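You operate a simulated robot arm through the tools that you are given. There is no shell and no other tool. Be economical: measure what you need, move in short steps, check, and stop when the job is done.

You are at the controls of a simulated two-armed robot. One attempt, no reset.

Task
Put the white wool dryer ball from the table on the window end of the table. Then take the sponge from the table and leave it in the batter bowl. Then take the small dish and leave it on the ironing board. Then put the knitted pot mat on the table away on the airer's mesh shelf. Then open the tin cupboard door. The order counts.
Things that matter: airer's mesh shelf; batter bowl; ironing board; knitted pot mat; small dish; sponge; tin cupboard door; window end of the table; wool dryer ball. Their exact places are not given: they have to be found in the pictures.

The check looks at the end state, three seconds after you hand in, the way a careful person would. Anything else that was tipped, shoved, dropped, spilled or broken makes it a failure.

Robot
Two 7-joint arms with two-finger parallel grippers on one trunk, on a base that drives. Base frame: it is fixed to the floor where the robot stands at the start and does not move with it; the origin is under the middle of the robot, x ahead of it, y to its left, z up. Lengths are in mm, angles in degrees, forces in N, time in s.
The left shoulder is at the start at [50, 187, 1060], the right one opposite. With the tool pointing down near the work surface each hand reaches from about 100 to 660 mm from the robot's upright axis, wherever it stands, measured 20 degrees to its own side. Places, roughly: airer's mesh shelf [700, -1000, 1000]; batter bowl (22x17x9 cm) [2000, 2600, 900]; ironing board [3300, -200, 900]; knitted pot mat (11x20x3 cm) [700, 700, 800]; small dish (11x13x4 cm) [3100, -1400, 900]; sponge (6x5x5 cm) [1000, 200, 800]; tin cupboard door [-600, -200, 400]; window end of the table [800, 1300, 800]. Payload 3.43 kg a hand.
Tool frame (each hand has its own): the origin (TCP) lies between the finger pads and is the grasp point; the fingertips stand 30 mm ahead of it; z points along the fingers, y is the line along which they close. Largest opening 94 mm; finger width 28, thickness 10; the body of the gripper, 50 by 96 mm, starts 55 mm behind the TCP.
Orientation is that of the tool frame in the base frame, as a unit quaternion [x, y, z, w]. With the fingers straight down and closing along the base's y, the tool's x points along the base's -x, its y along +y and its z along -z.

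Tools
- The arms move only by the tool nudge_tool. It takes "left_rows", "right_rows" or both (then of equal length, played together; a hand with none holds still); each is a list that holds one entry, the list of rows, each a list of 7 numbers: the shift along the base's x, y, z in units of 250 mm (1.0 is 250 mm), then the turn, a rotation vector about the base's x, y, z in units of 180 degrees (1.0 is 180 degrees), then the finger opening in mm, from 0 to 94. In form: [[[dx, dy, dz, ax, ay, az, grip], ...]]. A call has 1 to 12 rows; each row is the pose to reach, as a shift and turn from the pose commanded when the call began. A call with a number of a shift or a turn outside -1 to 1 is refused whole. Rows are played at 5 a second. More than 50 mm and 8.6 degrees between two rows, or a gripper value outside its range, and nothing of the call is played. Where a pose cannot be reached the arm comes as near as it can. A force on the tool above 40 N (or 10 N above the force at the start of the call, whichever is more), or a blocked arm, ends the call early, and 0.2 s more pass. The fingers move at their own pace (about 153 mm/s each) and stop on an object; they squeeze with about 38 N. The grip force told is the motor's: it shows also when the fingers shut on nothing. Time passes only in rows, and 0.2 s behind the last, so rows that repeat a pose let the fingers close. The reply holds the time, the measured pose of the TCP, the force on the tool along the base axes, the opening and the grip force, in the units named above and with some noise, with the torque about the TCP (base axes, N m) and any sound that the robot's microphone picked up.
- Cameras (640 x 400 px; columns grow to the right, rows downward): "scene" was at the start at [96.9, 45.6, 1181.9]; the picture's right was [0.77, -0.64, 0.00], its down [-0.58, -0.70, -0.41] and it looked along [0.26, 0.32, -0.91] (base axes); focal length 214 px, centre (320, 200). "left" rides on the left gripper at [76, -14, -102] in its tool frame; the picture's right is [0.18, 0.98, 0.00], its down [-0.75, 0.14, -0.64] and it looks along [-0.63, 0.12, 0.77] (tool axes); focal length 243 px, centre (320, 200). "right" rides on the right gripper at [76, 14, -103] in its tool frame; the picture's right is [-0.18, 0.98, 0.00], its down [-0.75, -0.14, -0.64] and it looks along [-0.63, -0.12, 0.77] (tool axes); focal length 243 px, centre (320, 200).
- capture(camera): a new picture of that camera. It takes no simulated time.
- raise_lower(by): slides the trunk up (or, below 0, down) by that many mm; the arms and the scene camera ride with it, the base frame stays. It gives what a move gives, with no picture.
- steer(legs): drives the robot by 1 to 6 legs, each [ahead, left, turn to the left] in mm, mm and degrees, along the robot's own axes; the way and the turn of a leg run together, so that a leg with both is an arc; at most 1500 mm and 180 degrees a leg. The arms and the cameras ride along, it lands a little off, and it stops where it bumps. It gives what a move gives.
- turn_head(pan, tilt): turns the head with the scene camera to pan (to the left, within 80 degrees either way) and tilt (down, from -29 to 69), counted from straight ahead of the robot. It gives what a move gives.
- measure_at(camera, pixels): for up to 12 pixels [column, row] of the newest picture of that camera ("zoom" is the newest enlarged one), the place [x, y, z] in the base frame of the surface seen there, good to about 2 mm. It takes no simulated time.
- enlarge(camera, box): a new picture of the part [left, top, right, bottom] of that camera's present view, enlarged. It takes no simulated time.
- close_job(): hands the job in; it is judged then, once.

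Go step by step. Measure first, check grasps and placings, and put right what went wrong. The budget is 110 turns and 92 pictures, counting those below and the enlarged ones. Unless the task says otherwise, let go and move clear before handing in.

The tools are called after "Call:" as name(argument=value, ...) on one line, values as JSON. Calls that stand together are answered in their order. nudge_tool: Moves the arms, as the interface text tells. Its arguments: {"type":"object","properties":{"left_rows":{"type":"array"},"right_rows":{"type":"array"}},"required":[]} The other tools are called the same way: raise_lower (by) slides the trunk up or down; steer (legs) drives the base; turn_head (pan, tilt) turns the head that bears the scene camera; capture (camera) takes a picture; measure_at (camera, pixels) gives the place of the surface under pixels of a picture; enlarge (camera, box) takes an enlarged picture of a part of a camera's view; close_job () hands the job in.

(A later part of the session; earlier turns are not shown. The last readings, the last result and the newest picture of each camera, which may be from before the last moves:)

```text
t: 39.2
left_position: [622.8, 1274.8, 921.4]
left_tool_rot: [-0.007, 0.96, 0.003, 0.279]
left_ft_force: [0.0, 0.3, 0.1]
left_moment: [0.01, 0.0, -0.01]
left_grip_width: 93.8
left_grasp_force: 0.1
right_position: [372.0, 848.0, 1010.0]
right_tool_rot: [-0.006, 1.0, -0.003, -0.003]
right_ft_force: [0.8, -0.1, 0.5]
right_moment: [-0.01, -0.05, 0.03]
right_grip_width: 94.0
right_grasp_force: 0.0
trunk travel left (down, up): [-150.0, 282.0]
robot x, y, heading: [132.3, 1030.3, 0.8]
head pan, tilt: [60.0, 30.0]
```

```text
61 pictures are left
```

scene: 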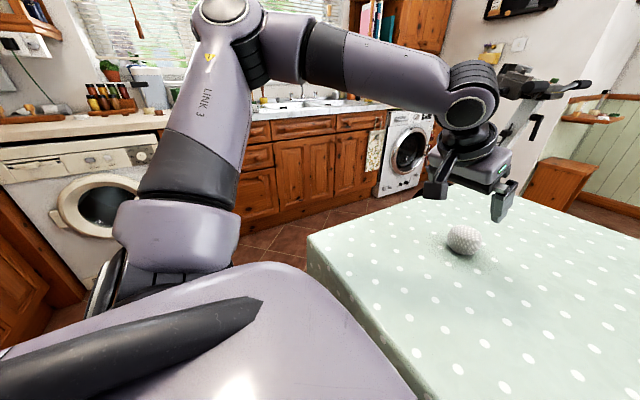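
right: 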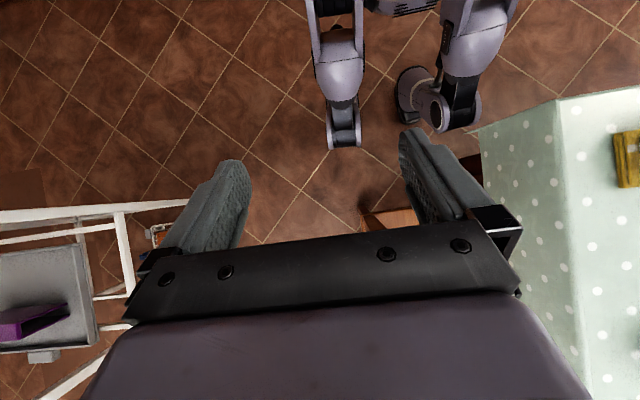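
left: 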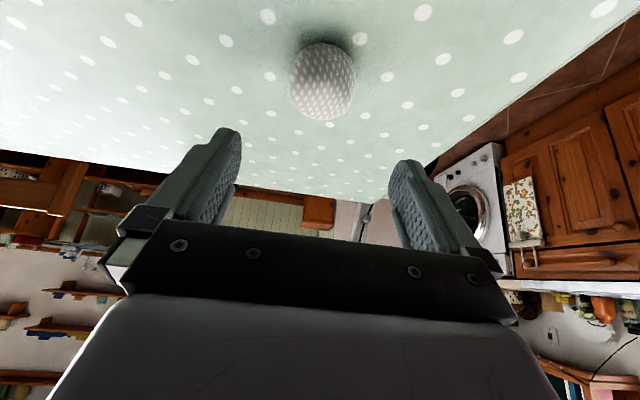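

The ball stands at (465,240) on the window end. Next I'll look for the batter bowl and the route there.

Call:
turn_head(pan=35, tilt=12)

Call:
capture(camera="scene")

Call:
enlarge(camera="scene", box=[250, 80, 500, 240])

```text
t: 40.1
left_position: [625.3, 1275.2, 921.1]
left_tool_rot: [-0.007, 0.96, 0.003, 0.279]
left_ft_force: [1.4, -0.8, 0.4]
left_moment: [0.01, 0.03, -0.02]
left_grip_width: 94.1
left_grasp_force: 0.1
right_position: [371.7, 848.9, 1010.6]
right_tool_rot: [-0.005, 1.0, -0.002, -0.004]
right_ft_force: [0.8, 0.2, -0.3]
right_moment: [-0.04, -0.02, 0.02]
right_grip_width: 94.0
right_grasp_force: 0.0
trunk travel left (down, up): [-150.0, 282.0]
robot x, y, heading: [129.6, 1028.0, 0.7]
head pan, tilt: [35.0, 12.0]
```

```text
60 pictures are left
```

scene: 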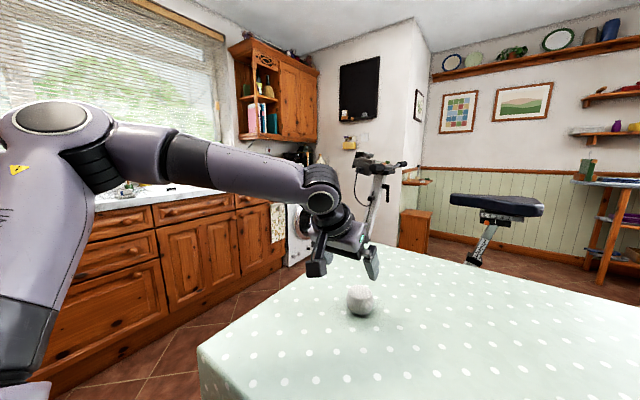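

```text
2.50 times, centred on (375, 160) of scene
```

zoom: 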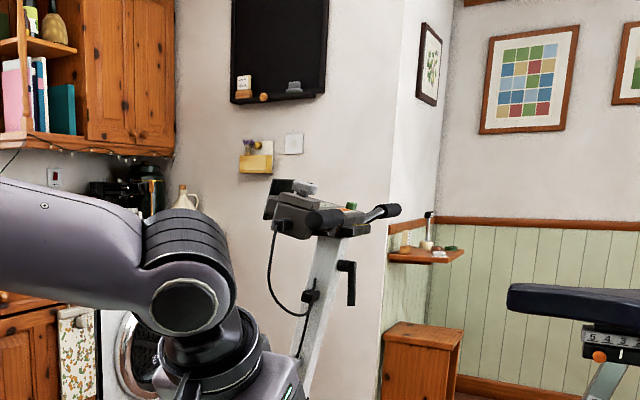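

The arm hides the counter. I'll tuck the left arm, level it, and raise the trunk for a better look.

Call:
nudge_tool(left_rows=[[[-0.15, 0.02, 0.08, 0, 0.04, 0, 94], [-0.3, 0.04, 0.16, 0, 0.08, 0, 94], [-0.45, 0.06, 0.24, 0, 0.12, 0, 94], [-0.6, 0.08, 0.32, 0, 0.16, 0, 94], [-0.75, 0.1, 0.38, 0, 0.18, 0, 94], [-0.9, 0.1, 0.38, 0, 0.18, 0, 60]]])

Call:
raise_lower(by=125)

Call:
capture(camera="scene")

Call:
enlarge(camera="scene", box=[200, 80, 420, 240])

```text
t: 41.5
left_position: [398.6, 1298.5, 1015.4]
left_tool_rot: [-0.006, 1.0, 0.005, -0.001]
left_ft_force: [0.5, -0.1, -0.1]
left_moment: [0.0, 0.0, 0.02]
left_grip_width: 59.9
left_grasp_force: 0.0
right_position: [372.2, 847.1, 1011.2]
right_tool_rot: [-0.006, 1.0, -0.002, -0.004]
right_ft_force: [0.0, 0.1, 0.3]
right_moment: [0.0, 0.02, -0.01]
right_grip_width: 94.0
right_grasp_force: 0.1
trunk travel left (down, up): [-150.0, 282.0]
robot x, y, heading: [126.6, 1031.8, 0.9]
head pan, tilt: [35.0, 12.0]
```

```text
t: 43.1
left_position: [398.8, 1298.0, 1141.3]
left_tool_rot: [-0.006, 1.0, 0.005, 0.001]
left_ft_force: [-0.3, 0.6, 0.5]
left_moment: [-0.01, -0.01, 0.0]
left_grip_width: 60.0
left_grasp_force: 0.0
right_position: [372.7, 847.5, 1136.1]
right_tool_rot: [-0.006, 1.0, -0.003, -0.003]
right_ft_force: [0.5, 0.0, -0.8]
right_moment: [-0.04, -0.01, -0.01]
right_grip_width: 94.0
right_grasp_force: 0.1
trunk travel left (down, up): [-275.0, 157.0]
robot x, y, heading: [129.8, 1033.0, 1.0]
head pan, tilt: [35.0, 12.0]
```

```text
58 pictures are left
```

scene: 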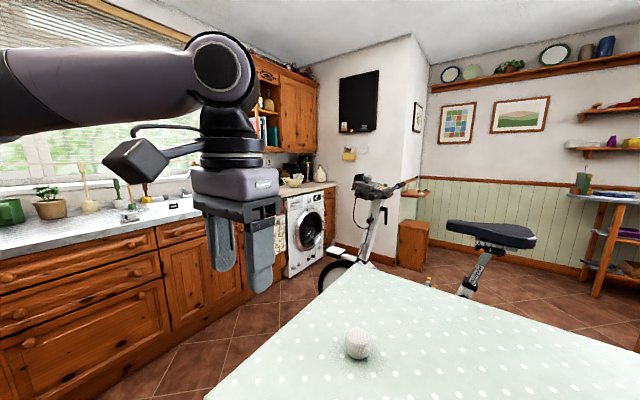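

```text
2.50 times, centred on (310, 160) of scene
```

zoom: 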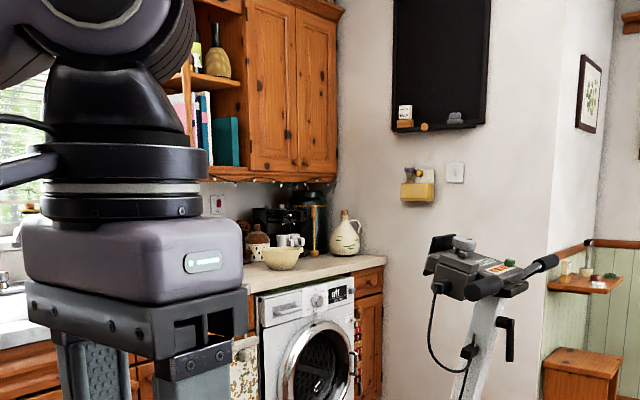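

Call:
measure_at(camera="zoom", pixels=[[283, 250], [283, 262], [266, 255], [300, 255], [340, 262], [310, 310], [465, 285], [430, 245], [550, 265], [470, 385], [360, 300]])

Call:
measure_at(camera="scene", pixels=[[330, 275], [370, 265], [490, 232], [465, 290], [430, 285], [160, 330], [310, 280], [410, 275], [355, 345], [370, 275], [500, 300], [240, 330]])

```text
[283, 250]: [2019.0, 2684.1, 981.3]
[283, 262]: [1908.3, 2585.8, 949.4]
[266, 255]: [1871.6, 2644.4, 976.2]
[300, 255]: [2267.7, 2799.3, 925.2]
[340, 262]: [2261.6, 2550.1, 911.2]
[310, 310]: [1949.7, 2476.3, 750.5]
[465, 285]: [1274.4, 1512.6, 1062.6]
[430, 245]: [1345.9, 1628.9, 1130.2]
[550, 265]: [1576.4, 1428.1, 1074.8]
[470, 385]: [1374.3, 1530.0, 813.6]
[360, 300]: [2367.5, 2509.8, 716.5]
```

```text
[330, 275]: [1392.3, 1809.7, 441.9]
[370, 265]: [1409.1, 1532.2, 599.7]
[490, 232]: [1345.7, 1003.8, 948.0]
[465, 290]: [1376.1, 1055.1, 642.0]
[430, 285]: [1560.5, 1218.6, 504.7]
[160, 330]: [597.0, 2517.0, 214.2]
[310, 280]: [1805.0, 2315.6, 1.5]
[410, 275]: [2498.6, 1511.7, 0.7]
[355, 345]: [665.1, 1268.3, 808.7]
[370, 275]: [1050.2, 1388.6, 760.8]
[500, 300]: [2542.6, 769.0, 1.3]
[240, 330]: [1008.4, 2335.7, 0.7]
```

The bowl is at about (1960,2640), rim z≈980; the bike stands at x≈1300–1600, y≈900–1850. For the sponge I'll go round the right end of the table, first back to the start area, then view the passage.

Call:
steer(legs=[[-150, 0, -1], [0, -1350, 0]])

Call:
turn_head(pan=-25, tilt=35)

Call:
capture(camera="scene")

```text
t: 50.8
left_position: [246.1, -55.6, 1140.4]
left_tool_rot: [0.002, 1.0, 0.004, 0.001]
left_ft_force: [0.0, -0.1, 0.0]
left_moment: [0.02, 0.0, 0.04]
left_grip_width: 59.9
left_grasp_force: 0.1
right_position: [212.1, -505.9, 1134.7]
right_tool_rot: [0.003, 1.0, -0.003, -0.003]
right_ft_force: [0.0, -0.2, -0.2]
right_moment: [-0.01, -0.04, -0.01]
right_grip_width: 94.0
right_grasp_force: 0.0
trunk travel left (down, up): [-275.0, 157.0]
robot x, y, heading: [-28.2, -319.5, -0.1]
head pan, tilt: [35.0, 12.0]
```

```text
t: 52.1
left_position: [245.9, -55.8, 1140.5]
left_tool_rot: [0.001, 1.0, 0.004, 0.0]
left_ft_force: [-0.5, -0.6, 0.1]
left_moment: [-0.02, 0.0, -0.02]
left_grip_width: 60.3
left_grasp_force: 0.1
right_position: [213.0, -504.9, 1135.7]
right_tool_rot: [0.003, 1.0, -0.003, -0.003]
right_ft_force: [0.4, -0.5, 0.0]
right_moment: [0.0, 0.01, -0.02]
right_grip_width: 94.0
right_grasp_force: 0.1
trunk travel left (down, up): [-275.0, 157.0]
robot x, y, heading: [-28.4, -318.4, -0.1]
head pan, tilt: [-25.0, 35.0]
```

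```text
56 pictures are left
```

scene: 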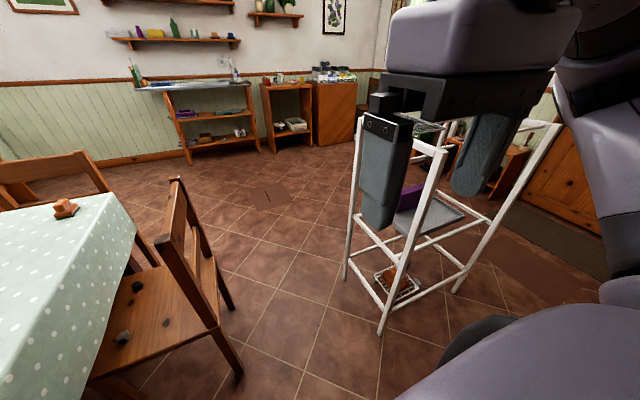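

Call:
measure_at(camera="scene", pixels=[[380, 333], [346, 277], [430, 150], [445, 222], [400, 285], [459, 290], [176, 182], [165, 240], [240, 375], [235, 308], [60, 195], [90, 165]])

Call:
enlarge(camera="scene", box=[330, 90, 570, 340])

```text
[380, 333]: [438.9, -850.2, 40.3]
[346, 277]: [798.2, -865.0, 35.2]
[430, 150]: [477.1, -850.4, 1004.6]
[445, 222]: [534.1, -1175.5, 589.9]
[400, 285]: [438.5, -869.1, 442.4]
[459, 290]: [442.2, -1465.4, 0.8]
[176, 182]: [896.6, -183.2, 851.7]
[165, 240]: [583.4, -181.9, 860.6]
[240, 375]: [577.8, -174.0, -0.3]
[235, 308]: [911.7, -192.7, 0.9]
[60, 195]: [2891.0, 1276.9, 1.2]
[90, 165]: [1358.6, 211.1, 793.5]
```

```text
1.60 times, centred on (450, 215) of scene
```

zoom: 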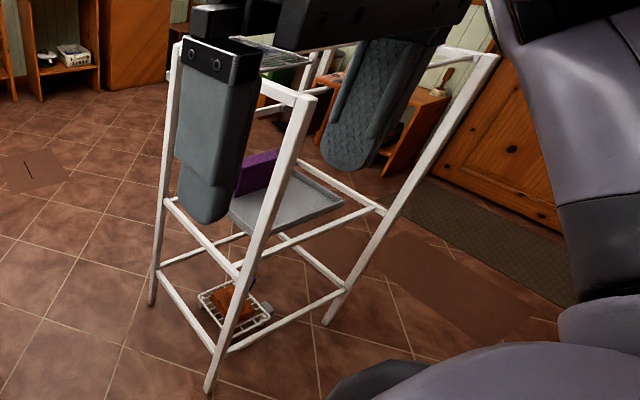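

The passage between chair (y≈-185) and airer (y≈-850) is ~660 mm wide, with hands above everything. I'll raise the trunk a bit and drive through to the far right corner.

Call:
raise_lower(by=80)

Call:
steer(legs=[[0, -200, 0], [1430, 0, 0]])

```text
t: 53.3
left_position: [244.2, -56.1, 1220.1]
left_tool_rot: [0.002, 1.0, 0.005, 0.0]
left_ft_force: [0.1, -0.4, -0.5]
left_moment: [0.02, 0.01, 0.03]
left_grip_width: 60.1
left_grasp_force: 0.0
right_position: [212.1, -506.2, 1216.0]
right_tool_rot: [0.003, 1.0, -0.002, -0.004]
right_ft_force: [0.3, 0.3, -0.1]
right_moment: [-0.01, 0.0, -0.02]
right_grip_width: 93.8
right_grasp_force: 0.1
trunk travel left (down, up): [-355.0, 77.0]
robot x, y, heading: [-28.5, -317.6, -0.3]
head pan, tilt: [-25.0, 35.0]
```

```text
t: 61.6
left_position: [1663.4, -238.2, 1221.9]
left_tool_rot: [-0.011, 1.0, 0.005, 0.0]
left_ft_force: [0.8, 0.0, 0.1]
left_moment: [0.02, 0.02, 0.01]
left_grip_width: 59.9
left_grasp_force: 0.2
right_position: [1640.6, -689.6, 1215.4]
right_tool_rot: [-0.008, 1.0, -0.004, -0.004]
right_ft_force: [0.1, -0.3, -0.1]
right_moment: [0.03, -0.01, -0.01]
right_grip_width: 93.9
right_grasp_force: 0.0
trunk travel left (down, up): [-355.0, 77.0]
robot x, y, heading: [1398.4, -511.2, 1.1]
head pan, tilt: [-25.0, 35.0]
```

Call:
steer(legs=[[0, 0, 126], [310, -235, 0]])

Call:
turn_head(pan=15, tilt=48)

Call:
capture(camera="scene")

```text
t: 69.2
left_position: [1026.2, -71.6, 1221.9]
left_tool_rot: [0.895, -0.446, -0.001, 0.004]
left_ft_force: [-0.3, -0.3, 0.6]
left_moment: [-0.03, -0.02, -0.01]
left_grip_width: 59.7
left_grasp_force: 0.1
right_position: [1404.3, 175.0, 1215.2]
right_tool_rot: [0.895, -0.446, 0.004, -0.001]
right_ft_force: [-0.5, 0.0, 0.4]
right_moment: [0.0, 0.03, 0.02]
right_grip_width: 93.9
right_grasp_force: 0.0
trunk travel left (down, up): [-355.0, 77.0]
robot x, y, heading: [1405.0, -130.4, 127.2]
head pan, tilt: [-25.0, 35.0]
```

```text
t: 70.3
left_position: [1028.4, -71.8, 1221.1]
left_tool_rot: [0.895, -0.445, -0.002, 0.004]
left_ft_force: [1.5, -0.1, 0.0]
left_moment: [0.02, -0.02, -0.01]
left_grip_width: 60.0
left_grasp_force: 0.0
right_position: [1405.8, 174.6, 1215.9]
right_tool_rot: [0.895, -0.446, 0.004, -0.001]
right_ft_force: [0.1, 0.0, 0.6]
right_moment: [-0.04, -0.01, 0.01]
right_grip_width: 94.1
right_grasp_force: 0.0
trunk travel left (down, up): [-355.0, 77.0]
robot x, y, heading: [1402.4, -127.0, 127.4]
head pan, tilt: [15.0, 48.0]
```

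```text
54 pictures are left
```

scene: 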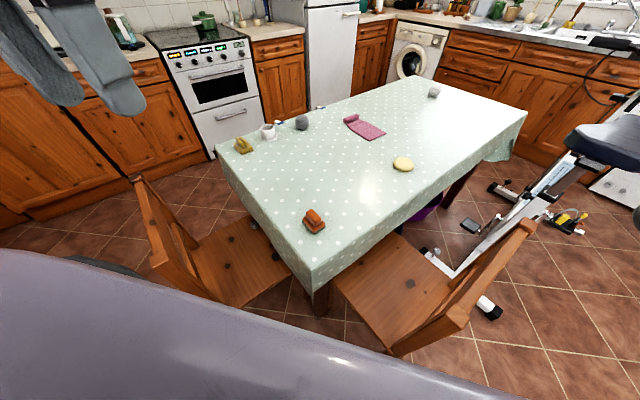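

Call:
enlarge(camera="scene", box=[270, 180, 370, 250])

```text
5.71 times, centred on (320, 215) of scene
```

zoom: 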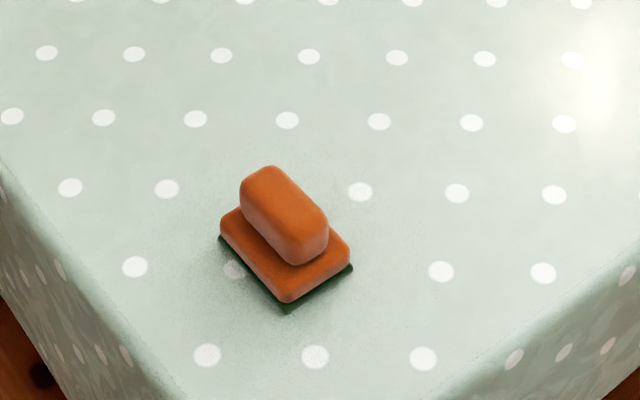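

Call:
measure_at(camera="zoom", pixels=[[265, 175], [315, 220], [285, 195], [245, 195], [295, 258], [310, 210], [350, 250], [225, 225], [288, 295], [285, 310], [220, 240], [320, 400]])

```text
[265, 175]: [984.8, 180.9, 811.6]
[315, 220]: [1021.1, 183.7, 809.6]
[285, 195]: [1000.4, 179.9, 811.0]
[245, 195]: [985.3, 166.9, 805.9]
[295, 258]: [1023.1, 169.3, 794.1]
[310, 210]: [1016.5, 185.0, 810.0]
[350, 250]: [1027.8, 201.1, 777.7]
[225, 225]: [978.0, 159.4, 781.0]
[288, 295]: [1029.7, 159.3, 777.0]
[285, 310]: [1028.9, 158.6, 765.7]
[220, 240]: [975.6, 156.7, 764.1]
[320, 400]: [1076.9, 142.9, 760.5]
```

The sponge is square with the base axes: handle along x at y≈178, x 983–1024, top z 811. I'll lower the trunk, and bring the left hand above it turned 53° so that it closes along y.

Call:
raise_lower(by=-150)

Call:
nudge_tool(left_rows=[[[-0.01, 0.15, 0, 0, 0, 0.042, 94], [-0.03, 0.3, 0, 0, 0, 0.084, 94], [-0.05, 0.45, 0, 0, 0, 0.126, 94], [-0.07, 0.6, 0, 0, 0, 0.168, 94], [-0.09, 0.75, 0, 0, 0, 0.21, 94], [-0.1, 0.9, -0.1, 0, 0, 0.252, 94], [-0.105, 1.0, -0.2, 0, 0, 0.292, 94], [-0.105, 1.0, -0.38, 0, 0, 0.292, 94], [-0.105, 1.0, -0.56, 0, 0, 0.292, 94], [-0.105, 1.0, -0.7, 0, 0, 0.292, 94]]])

Call:
capture(camera="left")

```text
t: 72.0
left_position: [1026.0, -72.1, 1070.2]
left_tool_rot: [0.895, -0.446, -0.002, 0.004]
left_ft_force: [-0.5, -1.1, -0.2]
left_moment: [-0.02, -0.02, 0.0]
left_grip_width: 60.2
left_grasp_force: 0.1
right_position: [1405.8, 173.7, 1065.3]
right_tool_rot: [0.895, -0.446, 0.004, -0.001]
right_ft_force: [0.0, -0.9, -0.6]
right_moment: [0.0, 0.0, -0.02]
right_grip_width: 93.9
right_grasp_force: 0.1
trunk travel left (down, up): [-205.0, 227.0]
robot x, y, heading: [1404.8, -127.9, 127.2]
head pan, tilt: [15.0, 48.0]
```

```text
t: 74.2
left_position: [986.2, 138.2, 892.9]
left_tool_rot: [1.0, -0.002, 0.0, 0.002]
left_ft_force: [0.0, -0.7, 0.9]
left_moment: [0.0, -0.02, 0.02]
left_grip_width: 94.2
left_grasp_force: 0.0
left hand out of reach, approached as far as the arm can: row 5, 6, 7, 8, 9, 10
right_position: [1404.7, 174.5, 1066.1]
right_tool_rot: [0.895, -0.447, 0.004, 0.0]
right_ft_force: [0.0, -0.5, -0.1]
right_moment: [0.0, -0.01, 0.01]
right_grip_width: 93.8
right_grasp_force: 0.0
trunk travel left (down, up): [-205.0, 227.0]
robot x, y, heading: [1400.7, -130.6, 127.3]
head pan, tilt: [15.0, 48.0]
```

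```text
52 pictures are left
```

left: 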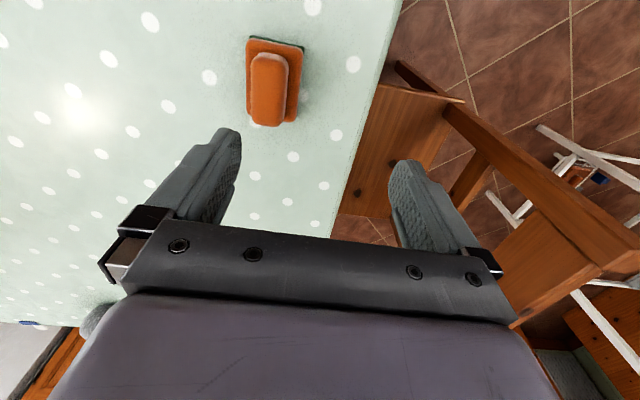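

It stopped ~40 mm short; I'll drive the base ~55 mm nearer with the hand high.

Call:
steer(legs=[[54, -20, 0]])

Call:
capture(camera="left")

```text
t: 75.0
left_position: [982.2, 149.5, 893.3]
left_tool_rot: [1.0, -0.003, 0.0, 0.004]
left_ft_force: [-0.3, -0.1, -0.9]
left_moment: [0.03, 0.01, -0.03]
left_grip_width: 94.0
left_grasp_force: 0.1
right_position: [1400.4, 184.5, 1065.7]
right_tool_rot: [0.895, -0.445, 0.004, 0.0]
right_ft_force: [0.4, 0.5, 0.7]
right_moment: [-0.01, 0.0, 0.01]
right_grip_width: 94.1
right_grasp_force: 0.1
trunk travel left (down, up): [-205.0, 227.0]
robot x, y, heading: [1397.8, -117.1, 127.2]
head pan, tilt: [15.0, 48.0]
stopped in leg 1: the robot was blocked; the commanded pose is now the measured one
```

```text
51 pictures are left
```

left: 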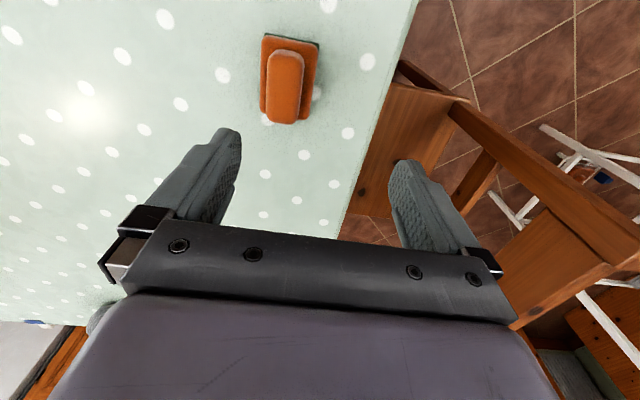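

The base was blocked; perhaps by the far chair. I'll look down there before moving on.

Call:
turn_head(pan=-20, tilt=62)

Call:
capture(camera="scene")

Call:
capture(camera="right")

```text
t: 76.0
left_position: [982.6, 150.4, 893.1]
left_tool_rot: [1.0, -0.003, 0.0, 0.003]
left_ft_force: [0.9, -0.2, 0.5]
left_moment: [0.03, 0.0, -0.01]
left_grip_width: 94.0
left_grasp_force: 0.1
right_position: [1401.7, 187.0, 1065.3]
right_tool_rot: [0.895, -0.445, 0.004, -0.001]
right_ft_force: [0.1, 0.3, -0.1]
right_moment: [-0.02, -0.01, 0.01]
right_grip_width: 94.3
right_grasp_force: 0.1
trunk travel left (down, up): [-205.0, 227.0]
robot x, y, heading: [1401.6, -116.5, 127.4]
head pan, tilt: [-20.0, 62.0]
```

```text
50 pictures are left
```

scene: 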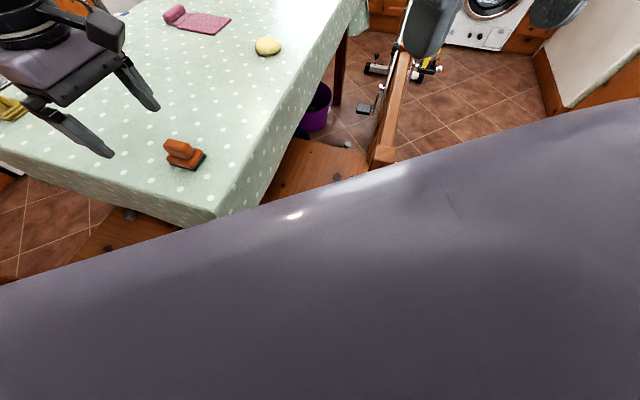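

```text
49 pictures are left
```

right: 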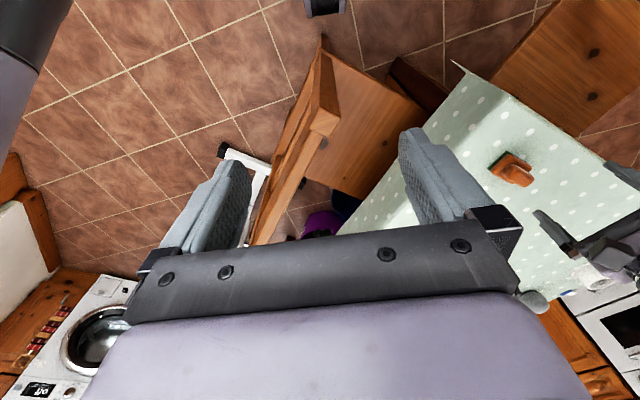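

Call:
measure_at(camera="right", pixels=[[325, 115], [322, 45], [325, 10], [345, 60], [455, 65], [340, 5], [420, 85]])

```text
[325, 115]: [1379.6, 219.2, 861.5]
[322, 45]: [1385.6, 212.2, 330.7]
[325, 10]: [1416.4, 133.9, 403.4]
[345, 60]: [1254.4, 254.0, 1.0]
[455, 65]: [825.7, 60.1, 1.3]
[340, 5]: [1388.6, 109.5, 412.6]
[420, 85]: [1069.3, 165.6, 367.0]
```

My right knee (1400,134) was near the chair leg (1385,212). I'll slide to the left, away from the chair, and turn a little.

Call:
steer(legs=[[24, 75, 0], [0, 0, 12]])

```text
t: 77.8
left_position: [863.4, 31.8, 893.8]
left_tool_rot: [0.995, 0.102, 0.0, 0.003]
left_ft_force: [-0.7, -0.6, -0.3]
left_moment: [0.02, -0.03, 0.03]
left_grip_width: 94.0
left_grasp_force: 0.1
right_position: [1265.2, 155.0, 1064.4]
right_tool_rot: [0.937, -0.349, 0.003, -0.001]
right_ft_force: [1.0, 0.3, 0.1]
right_moment: [0.02, 0.0, 0.01]
right_grip_width: 93.7
right_grasp_force: 0.1
trunk travel left (down, up): [-205.0, 227.0]
robot x, y, heading: [1324.6, -143.2, 139.2]
head pan, tilt: [-20.0, 62.0]
```

Call:
nudge_tool(left_rows=[[[0.11, 0.117, 0, 0, 0, -0.013, 94], [0.22, 0.234, 0, 0, 0, -0.026, 94], [0.33, 0.351, 0, 0, 0, -0.039, 94], [0.44, 0.468, 0, 0, 0, -0.052, 94], [0.556, 0.585, 0, 0, 0, -0.065, 94], [0.556, 0.585, -0.1, 0, 0, -0.065, 94]]])

Call:
capture(camera="left")

```text
t: 79.2
left_position: [944.0, 16.2, 883.6]
left_tool_rot: [1.0, 0.0, 0.0, 0.003]
left_ft_force: [0.1, 0.1, 0.1]
left_moment: [-0.03, 0.0, -0.01]
left_grip_width: 94.1
left_grasp_force: 0.2
left hand out of reach, approached as far as the arm can: row 1, 2, 3, 4, 5, 6
right_position: [1265.1, 155.6, 1065.3]
right_tool_rot: [0.937, -0.35, 0.003, -0.002]
right_ft_force: [0.1, 0.9, 0.4]
right_moment: [0.0, 0.0, 0.01]
right_grip_width: 94.2
right_grasp_force: 0.1
trunk travel left (down, up): [-205.0, 227.0]
robot x, y, heading: [1325.8, -143.7, 139.1]
head pan, tilt: [-20.0, 62.0]
```

```text
48 pictures are left
```

left: 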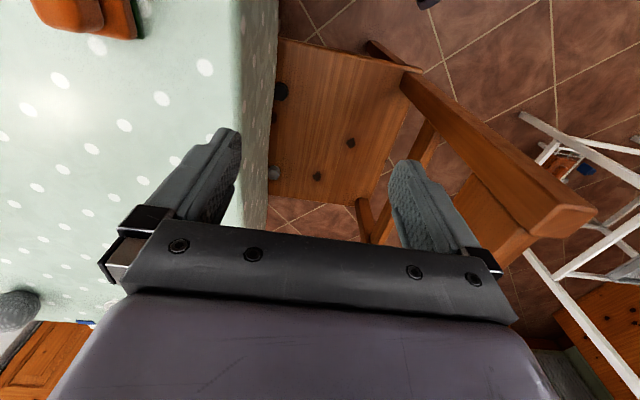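

The rotated wrist limits the reach. I'll raise the trunk, and instead face +y (heading 90) so the nominal grip closes along x, with the robot at about (1225,-330).

Call:
raise_lower(by=130)

Call:
steer(legs=[[-120, 0, 0], [0, 0, -49]])

```text
t: 80.8
left_position: [944.6, 14.8, 1013.9]
left_tool_rot: [1.0, 0.001, 0.0, 0.004]
left_ft_force: [0.1, -0.6, -0.2]
left_moment: [-0.02, -0.01, -0.01]
left_grip_width: 93.8
left_grasp_force: 0.0
right_position: [1264.9, 155.0, 1196.2]
right_tool_rot: [0.937, -0.35, 0.003, -0.002]
right_ft_force: [-0.8, -0.4, -0.1]
right_moment: [0.0, 0.02, -0.02]
right_grip_width: 94.4
right_grasp_force: 0.0
trunk travel left (down, up): [-335.0, 97.0]
robot x, y, heading: [1323.0, -146.2, 139.4]
head pan, tilt: [-20.0, 62.0]
```

```text
t: 84.3
left_position: [1286.3, 170.2, 1012.8]
left_tool_rot: [0.909, -0.416, -0.002, 0.003]
left_ft_force: [-0.3, 0.2, -0.5]
left_moment: [0.01, 0.01, -0.03]
left_grip_width: 93.8
left_grasp_force: 0.1
right_position: [1601.5, 19.3, 1195.3]
right_tool_rot: [0.707, -0.707, 0.003, 0.001]
right_ft_force: [0.1, -0.2, 0.1]
right_moment: [0.02, -0.01, 0.04]
right_grip_width: 94.0
right_grasp_force: 0.1
trunk travel left (down, up): [-335.0, 97.0]
robot x, y, heading: [1418.8, -221.9, 90.3]
head pan, tilt: [-20.0, 62.0]
```

Call:
steer(legs=[[-108, 0, 0], [0, 194, 0]])

Call:
nudge_tool(left_rows=[[[-0.06, 0.08, 0, 0, 0, -0.045, 94], [-0.12, 0.16, 0, 0, 0, -0.09, 94], [-0.18, 0.24, 0, 0, 0, -0.135, 94], [-0.24, 0.32, 0, 0, 0, -0.18, 94], [-0.3, 0.4, 0, 0, 0, -0.225, 94], [-0.36, 0.46, 0, 0, 0, -0.226, 94]]])

Call:
capture(camera="left")

```text
t: 86.6
left_position: [1104.3, 60.9, 1014.7]
left_tool_rot: [0.91, -0.415, -0.002, 0.003]
left_ft_force: [0.5, 0.1, 0.2]
left_moment: [-0.01, 0.02, 0.01]
left_grip_width: 94.2
left_grasp_force: 0.1
right_position: [1419.1, -90.8, 1195.9]
right_tool_rot: [0.707, -0.707, 0.003, 0.0]
right_ft_force: [0.3, 0.3, 0.7]
right_moment: [-0.01, 0.01, 0.0]
right_grip_width: 93.9
right_grasp_force: 0.1
trunk travel left (down, up): [-335.0, 97.0]
robot x, y, heading: [1233.0, -331.6, 90.0]
head pan, tilt: [-20.0, 62.0]
stopped in leg 2: the robot was blocked; the commanded pose is now the measured one
```

```text
t: 88.0
left_position: [1012.7, 176.8, 1013.3]
left_tool_rot: [0.708, -0.707, -0.003, 0.002]
left_ft_force: [-0.5, -0.5, -0.3]
left_moment: [0.01, 0.0, 0.0]
left_grip_width: 93.8
left_grasp_force: 0.0
right_position: [1418.9, -90.3, 1197.8]
right_tool_rot: [0.707, -0.707, 0.003, 0.001]
right_ft_force: [-0.4, 0.4, 0.0]
right_moment: [0.02, 0.02, -0.01]
right_grip_width: 94.0
right_grasp_force: 0.1
trunk travel left (down, up): [-335.0, 97.0]
robot x, y, heading: [1233.9, -329.0, 90.3]
head pan, tilt: [-20.0, 62.0]
```

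```text
47 pictures are left
```

left: 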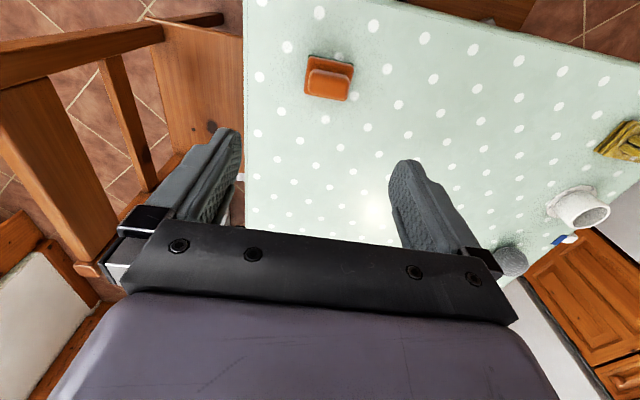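

The hand is at (1013,177,1013). I'll lower the trunk and descend to check alignment.

Call:
raise_lower(by=-130)

Call:
nudge_tool(left_rows=[[[-0.04, 0.005, -0.08, 0, 0, 0, 94], [-0.04, 0.005, -0.12, 0, 0, 0, 94]]])

Call:
capture(camera="left")

```text
t: 89.6
left_position: [1013.6, 176.4, 883.1]
left_tool_rot: [0.709, -0.705, -0.002, 0.002]
left_ft_force: [0.7, -0.4, 0.6]
left_moment: [0.01, -0.01, -0.01]
left_grip_width: 93.9
left_grasp_force: 0.0
right_position: [1420.0, -90.1, 1066.0]
right_tool_rot: [-0.707, 0.707, -0.004, 0.001]
right_ft_force: [-0.9, 0.1, 0.8]
right_moment: [-0.04, 0.04, -0.02]
right_grip_width: 94.0
right_grasp_force: 0.1
trunk travel left (down, up): [-205.0, 227.0]
robot x, y, heading: [1234.8, -335.8, 90.4]
head pan, tilt: [-20.0, 62.0]
```

```text
t: 90.2
left_position: [1000.9, 176.5, 852.8]
left_tool_rot: [0.709, -0.705, -0.002, 0.001]
left_ft_force: [0.7, 0.5, 0.1]
left_moment: [0.01, 0.0, -0.02]
left_grip_width: 93.9
left_grasp_force: 0.1
right_position: [1418.8, -90.1, 1065.4]
right_tool_rot: [-0.707, 0.707, -0.004, 0.0]
right_ft_force: [0.1, -0.9, 0.0]
right_moment: [0.0, 0.03, 0.0]
right_grip_width: 93.9
right_grasp_force: 0.1
trunk travel left (down, up): [-205.0, 227.0]
robot x, y, heading: [1232.0, -329.3, 90.2]
head pan, tilt: [-20.0, 62.0]
```

```text
46 pictures are left
```

left: 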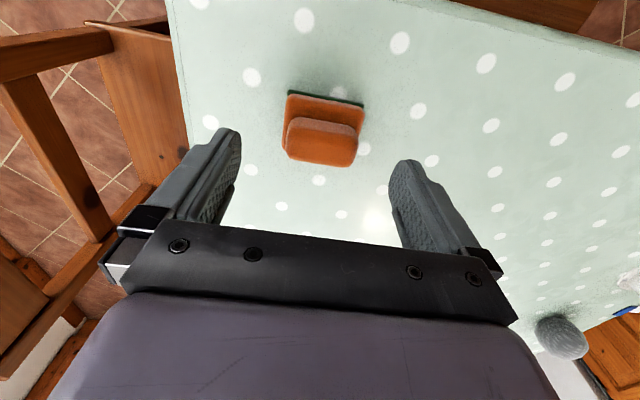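

Call:
measure_at(camera="left", pixels=[[322, 122], [295, 125], [350, 130], [322, 140], [322, 105], [322, 158]])

```text
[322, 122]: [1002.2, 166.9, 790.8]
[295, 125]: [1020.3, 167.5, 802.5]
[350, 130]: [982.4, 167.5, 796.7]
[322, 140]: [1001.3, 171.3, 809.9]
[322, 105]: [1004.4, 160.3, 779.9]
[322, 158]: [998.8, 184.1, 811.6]
```

The handle is centred at (1002,178), top 811, and the hand is aligned. I'll go down to z≈812, close, and lift.

Call:
nudge_tool(left_rows=[[[0, 0.004, -0.1, 0, 0, 0, 94], [0.003, 0.005, -0.164, 0, 0, 0, 94], [0.003, 0.005, -0.164, 0, 0, 0, 30], [0.003, 0.005, -0.164, 0, 0, 0, 30], [0.003, 0.005, -0.164, 0, 0, 0, 30], [0.003, 0.005, -0.164, 0, 0, 0, 30], [0.003, 0.005, -0.05, 0, 0, 0, 30], [0.003, 0.005, 0.1, 0, 0, 0, 30], [0.003, 0.005, 0.25, 0, 0, 0, 30]]])

Call:
capture(camera="left")

```text
t: 92.2
left_position: [1003.5, 178.3, 915.3]
left_tool_rot: [0.709, -0.705, -0.002, 0.001]
left_ft_force: [0.2, -0.1, -1.1]
left_moment: [-0.02, 0.02, -0.05]
left_grip_width: 53.5
left_grasp_force: 37.5
right_position: [1421.1, -90.1, 1065.4]
right_tool_rot: [-0.707, 0.707, -0.004, 0.001]
right_ft_force: [0.1, 0.9, 0.5]
right_moment: [0.01, -0.02, 0.01]
right_grip_width: 94.0
right_grasp_force: 0.0
trunk travel left (down, up): [-205.0, 227.0]
robot x, y, heading: [1237.5, -335.1, 90.4]
head pan, tilt: [-20.0, 62.0]
```

```text
45 pictures are left
```

left: 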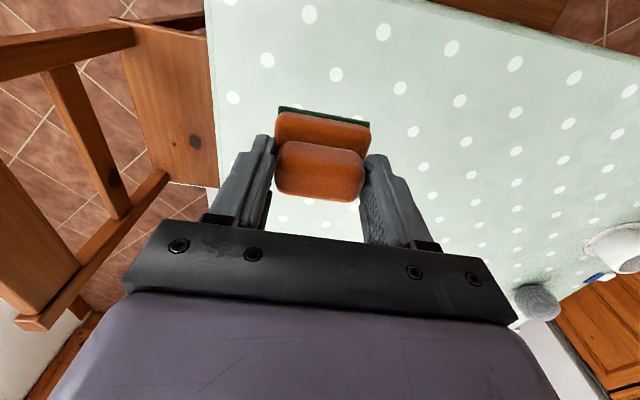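

The sponge is held (53.5 mm, 37.5 N). I'll raise the trunk, drive clear to x≈2040 and look toward the bowl's counter.

Call:
raise_lower(by=200)

Call:
steer(legs=[[-150, 0, 0], [0, -800, 0], [700, 0, 0]])

Call:
turn_head(pan=0, tilt=22)

Call:
capture(camera="scene")

```text
t: 94.4
left_position: [1003.1, 177.9, 1116.4]
left_tool_rot: [0.709, -0.705, -0.002, 0.002]
left_ft_force: [0.8, 0.2, -0.9]
left_moment: [-0.02, -0.01, 0.03]
left_grip_width: 51.3
left_grasp_force: 37.4
right_position: [1419.6, -90.3, 1265.5]
right_tool_rot: [0.707, -0.707, 0.003, -0.001]
right_ft_force: [0.1, 0.5, 0.1]
right_moment: [-0.04, 0.0, -0.01]
right_grip_width: 94.2
right_grasp_force: 0.0
trunk travel left (down, up): [-405.0, 27.0]
robot x, y, heading: [1231.4, -329.0, 90.1]
head pan, tilt: [-20.0, 62.0]
```

```text
t: 103.0
left_position: [1786.2, 732.2, 1115.9]
left_tool_rot: [0.711, -0.703, -0.001, 0.002]
left_ft_force: [0.1, -0.2, -1.1]
left_moment: [-0.03, -0.01, -0.01]
left_grip_width: 49.5
left_grasp_force: 37.7
right_position: [2204.5, 465.7, 1265.2]
right_tool_rot: [0.711, -0.703, 0.004, 0.001]
right_ft_force: [1.1, 1.4, 0.4]
right_moment: [0.0, 0.0, -0.03]
right_grip_width: 94.0
right_grasp_force: 0.1
trunk travel left (down, up): [-405.0, 27.0]
robot x, y, heading: [2019.7, 224.8, 90.8]
head pan, tilt: [-20.0, 62.0]
```

```text
t: 104.1
left_position: [1786.5, 731.6, 1114.6]
left_tool_rot: [0.712, -0.703, -0.002, 0.001]
left_ft_force: [0.3, 0.6, 0.1]
left_moment: [0.01, 0.02, 0.0]
left_grip_width: 49.3
left_grasp_force: 38.0
right_position: [2203.5, 468.6, 1268.5]
right_tool_rot: [-0.704, 0.71, -0.001, -0.009]
right_ft_force: [1.5, 53.4, 62.4]
right_moment: [-12.28, 2.1, -1.5]
right_grip_width: 93.8
right_grasp_force: 0.1
trunk travel left (down, up): [-405.0, 27.0]
robot x, y, heading: [2022.0, 221.2, 90.7]
head pan, tilt: [0.0, 22.0]
```

```text
44 pictures are left
```

scene: 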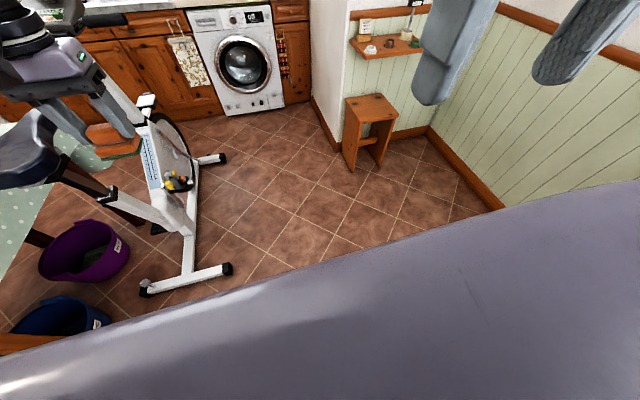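

The right hand reports 53–62 N: something presses on it, probably the head while turning. I'll move the right hand ahead, outward and down.

Call:
nudge_tool(right_rows=[[[0.08, 0.08, 0, 0, 0, 0, 60], [0.18, 0.18, 0, 0, 0, 0, 60], [0.28, 0.28, -0.05, 0, 0, 0, 60], [0.36, 0.36, -0.15, 0, 0, 0, 60], [0.4, 0.4, -0.3, 0, 0, 0, 60]]])

Call:
capture(camera="scene")

```text
t: 105.3
left_position: [1787.5, 731.3, 1116.2]
left_tool_rot: [0.712, -0.702, -0.002, 0.003]
left_ft_force: [0.4, 0.0, -0.5]
left_moment: [0.02, -0.01, 0.0]
left_grip_width: 49.3
left_grasp_force: 38.1
right_position: [2306.1, 567.5, 1190.5]
right_tool_rot: [0.71, -0.704, 0.004, 0.0]
right_ft_force: [0.4, 0.0, -0.3]
right_moment: [0.04, 0.02, -0.01]
right_grip_width: 60.2
right_grasp_force: 0.1
trunk travel left (down, up): [-405.0, 27.0]
robot x, y, heading: [2021.9, 224.7, 90.4]
head pan, tilt: [0.0, 22.0]
```

```text
43 pictures are left
```

scene: 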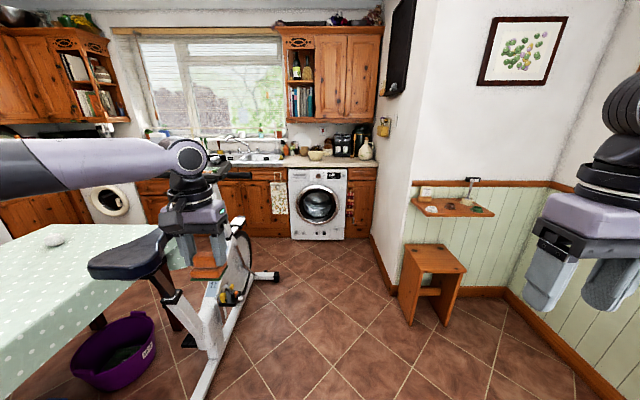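

It's free now and the view is clear: bowl at (316,154), chimney breast edge at (375,250). I'll measure.

Call:
measure_at(camera="scene", pixels=[[316, 150], [316, 157], [308, 154], [324, 154], [385, 290], [372, 237], [405, 285], [275, 275], [240, 225], [225, 280], [350, 165]])

Call:
enlarge(camera="scene", box=[260, 120, 390, 200])

```text
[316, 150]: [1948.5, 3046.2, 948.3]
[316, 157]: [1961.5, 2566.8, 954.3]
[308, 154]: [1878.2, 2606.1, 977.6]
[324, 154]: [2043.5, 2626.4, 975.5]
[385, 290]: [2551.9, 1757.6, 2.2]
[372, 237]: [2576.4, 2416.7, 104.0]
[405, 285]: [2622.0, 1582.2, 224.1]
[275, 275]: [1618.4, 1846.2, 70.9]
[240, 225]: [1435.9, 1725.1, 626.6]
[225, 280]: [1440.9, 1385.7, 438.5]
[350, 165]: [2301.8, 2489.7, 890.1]
```

```text
4.92 times, centred on (325, 160) of scene
```

zoom: 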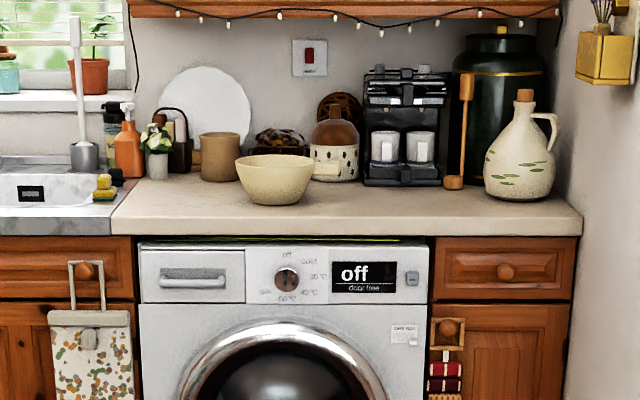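

The bowl is at about (1957,2640). I'll drive to put the held hand over it.

Call:
steer(legs=[[0, -145, -0.5], [1400, 0, 0], [380, 0, 0]])

Call:
turn_head(pan=10, tilt=40)

Call:
capture(camera="scene")

```text
t: 111.8
left_position: [1913.4, 1921.3, 1119.5]
left_tool_rot: [0.712, -0.702, -0.003, -0.001]
left_ft_force: [0.1, -0.4, 0.0]
left_moment: [-0.01, -0.01, 0.0]
left_grip_width: 49.4
left_grasp_force: 38.3
right_position: [2432.9, 1751.4, 1194.0]
right_tool_rot: [0.714, -0.7, 0.003, -0.007]
right_ft_force: [0.3, 0.4, -0.1]
right_moment: [0.0, -0.03, -0.02]
right_grip_width: 60.1
right_grasp_force: 0.0
trunk travel left (down, up): [-405.0, 27.0]
robot x, y, heading: [2153.7, 1420.7, 90.9]
head pan, tilt: [0.0, 22.0]
stopped in leg 2: the robot was blocked; the commanded pose is now the measured one
```

```text
t: 112.6
left_position: [1912.5, 1921.2, 1120.0]
left_tool_rot: [0.713, -0.702, -0.005, -0.003]
left_ft_force: [-0.2, -0.2, -0.6]
left_moment: [0.05, 0.01, 0.03]
left_grip_width: 49.2
left_grasp_force: 37.5
right_position: [2432.6, 1753.0, 1194.1]
right_tool_rot: [0.714, -0.7, 0.003, -0.007]
right_ft_force: [0.0, 0.4, -0.6]
right_moment: [-0.02, 0.0, 0.02]
right_grip_width: 60.3
right_grasp_force: 0.2
trunk travel left (down, up): [-405.0, 27.0]
robot x, y, heading: [2154.4, 1425.1, 90.9]
head pan, tilt: [10.0, 40.0]
```

```text
41 pictures are left
```

scene: 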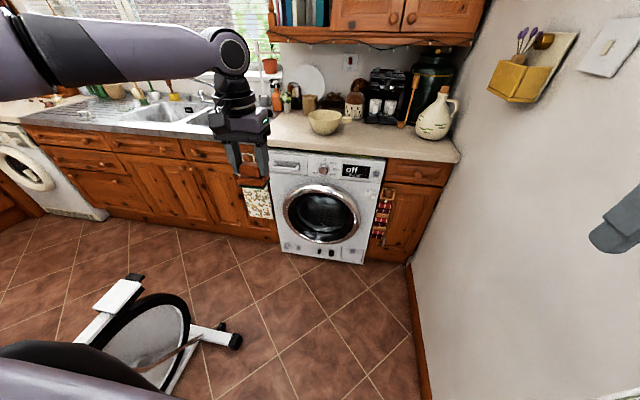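

The base was blocked at y≈1421, likely by the box/shelf on my right. I'll back off, slide 95 mm left and go on.

Call:
steer(legs=[[-60, 0, -0.8], [0, 95, 0], [500, 0, 0]])

```text
t: 115.3
left_position: [1825.2, 1983.0, 1118.1]
left_tool_rot: [-0.705, 0.709, 0.001, 0.001]
left_ft_force: [-0.6, -0.4, 0.1]
left_moment: [0.01, -0.02, -0.02]
left_grip_width: 49.2
left_grasp_force: 38.7
right_position: [2349.1, 1803.0, 1191.1]
right_tool_rot: [-0.695, 0.719, -0.009, -0.003]
right_ft_force: [0.4, -0.7, 0.1]
right_moment: [0.02, -0.02, 0.03]
right_grip_width: 59.8
right_grasp_force: 0.1
trunk travel left (down, up): [-405.0, 27.0]
robot x, y, heading: [2054.2, 1477.5, 89.3]
head pan, tilt: [10.0, 40.0]
stopped in leg 3: the robot was blocked; the commanded pose is now the measured one
```

The right hand appears pushed back ~15 mm, so the right arm is touching something. I'll look to the right.

Call:
steer(legs=[[-60, 0, 0]])

Call:
turn_head(pan=-55, tilt=30)

Call:
capture(camera="scene")

Call:
turn_head(pan=60, tilt=35)

Call:
capture(camera="scene")

```text
t: 116.3
left_position: [1828.6, 1929.6, 1114.7]
left_tool_rot: [-0.706, 0.708, 0.002, -0.003]
left_ft_force: [-0.2, 0.1, 0.1]
left_moment: [-0.03, -0.02, -0.01]
left_grip_width: 49.4
left_grasp_force: 38.1
right_position: [2353.1, 1750.2, 1186.3]
right_tool_rot: [-0.698, 0.716, -0.009, -0.007]
right_ft_force: [0.6, -0.4, 0.3]
right_moment: [0.03, -0.05, 0.01]
right_grip_width: 60.2
right_grasp_force: 0.0
trunk travel left (down, up): [-405.0, 27.0]
robot x, y, heading: [2054.8, 1423.0, 89.3]
head pan, tilt: [10.0, 40.0]
```

```text
t: 117.7
left_position: [1829.1, 1930.3, 1114.7]
left_tool_rot: [-0.707, 0.708, 0.0, -0.004]
left_ft_force: [0.7, 0.5, -1.2]
left_moment: [0.01, 0.0, 0.01]
left_grip_width: 49.1
left_grasp_force: 38.4
right_position: [2352.3, 1751.6, 1185.5]
right_tool_rot: [-0.697, 0.717, -0.009, -0.008]
right_ft_force: [0.1, 0.7, -0.6]
right_moment: [-0.03, -0.01, -0.01]
right_grip_width: 60.1
right_grasp_force: 0.1
trunk travel left (down, up): [-405.0, 27.0]
robot x, y, heading: [2055.2, 1420.7, 89.7]
head pan, tilt: [-55.0, 30.0]
```

```text
40 pictures are left
```

scene: 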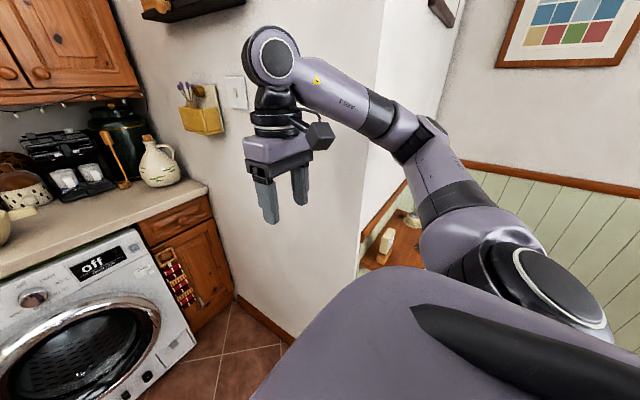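

```text
t: 119.6
left_position: [1828.3, 1929.1, 1114.3]
left_tool_rot: [-0.705, 0.709, 0.002, -0.004]
left_ft_force: [0.1, -0.2, 0.0]
left_moment: [-0.03, -0.01, 0.0]
left_grip_width: 49.2
left_grasp_force: 38.1
right_position: [2353.0, 1752.7, 1185.4]
right_tool_rot: [-0.698, 0.716, -0.008, -0.008]
right_ft_force: [1.2, 0.0, 0.4]
right_moment: [-0.01, -0.03, -0.02]
right_grip_width: 60.3
right_grasp_force: 0.1
trunk travel left (down, up): [-405.0, 27.0]
robot x, y, heading: [2056.7, 1420.7, 89.7]
head pan, tilt: [60.0, 35.0]
```

```text
39 pictures are left
```

scene: 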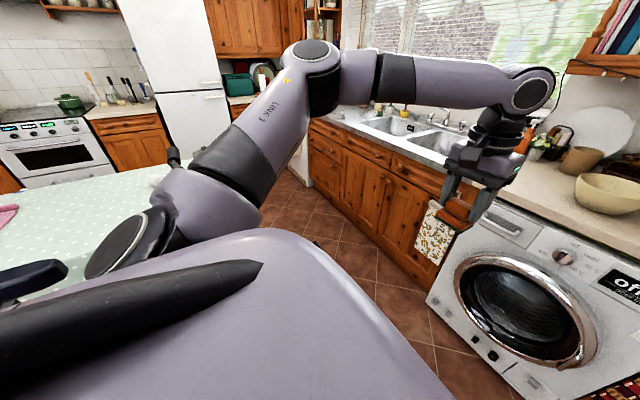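

The right elbow is near the chimney-breast corner, and the bike's handlebar (170,160) is close to the left elbow. I'll measure both.

Call:
measure_at(camera="scene", pixels=[[172, 158], [195, 152], [205, 205], [170, 200], [240, 165], [320, 55], [525, 90], [600, 190], [580, 185], [630, 205]])

```text
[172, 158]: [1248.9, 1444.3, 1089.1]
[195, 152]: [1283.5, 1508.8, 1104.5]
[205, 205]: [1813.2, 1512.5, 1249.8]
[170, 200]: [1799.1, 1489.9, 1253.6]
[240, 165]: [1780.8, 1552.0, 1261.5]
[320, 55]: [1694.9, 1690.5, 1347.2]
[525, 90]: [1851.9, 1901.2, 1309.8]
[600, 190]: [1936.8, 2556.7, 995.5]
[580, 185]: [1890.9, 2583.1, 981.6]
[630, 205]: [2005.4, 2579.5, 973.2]
```

The left arm passes well above the bike; the right elbow is the problem. I'll pull the right hand inward and proceed.

Call:
nudge_tool(right_rows=[[[-0.15, 0, 0, 0, 0, 0, 60], [-0.3, 0, 0, 0, 0, 0, 60], [-0.45, 0, 0, 0, 0, 0, 60], [-0.6, 0, 0, 0, 0, 0, 60]]])

Call:
steer(legs=[[0, 30, 0.5], [450, 0, 0]])

```text
t: 120.6
left_position: [1828.7, 1929.7, 1113.4]
left_tool_rot: [-0.706, 0.708, 0.0, -0.003]
left_ft_force: [0.3, -0.4, 0.0]
left_moment: [-0.01, -0.03, -0.01]
left_grip_width: 49.3
left_grasp_force: 37.6
right_position: [2203.1, 1750.2, 1186.4]
right_tool_rot: [-0.698, 0.716, -0.009, -0.008]
right_ft_force: [-0.3, 0.1, -0.6]
right_moment: [-0.01, 0.0, 0.03]
right_grip_width: 59.8
right_grasp_force: 0.0
trunk travel left (down, up): [-405.0, 27.0]
robot x, y, heading: [2054.5, 1421.9, 89.6]
head pan, tilt: [60.0, 35.0]
```

```text
t: 123.7
left_position: [1800.3, 2374.6, 1114.7]
left_tool_rot: [-0.706, 0.709, 0.001, -0.003]
left_ft_force: [-0.3, 0.3, -0.4]
left_moment: [-0.05, -0.03, 0.01]
left_grip_width: 49.2
left_grasp_force: 37.5
right_position: [2175.4, 2194.3, 1185.7]
right_tool_rot: [-0.698, 0.716, -0.009, -0.008]
right_ft_force: [0.3, -0.5, -0.3]
right_moment: [0.01, -0.01, 0.02]
right_grip_width: 60.3
right_grasp_force: 0.1
trunk travel left (down, up): [-405.0, 27.0]
robot x, y, heading: [2029.8, 1864.8, 89.7]
head pan, tilt: [60.0, 35.0]
```

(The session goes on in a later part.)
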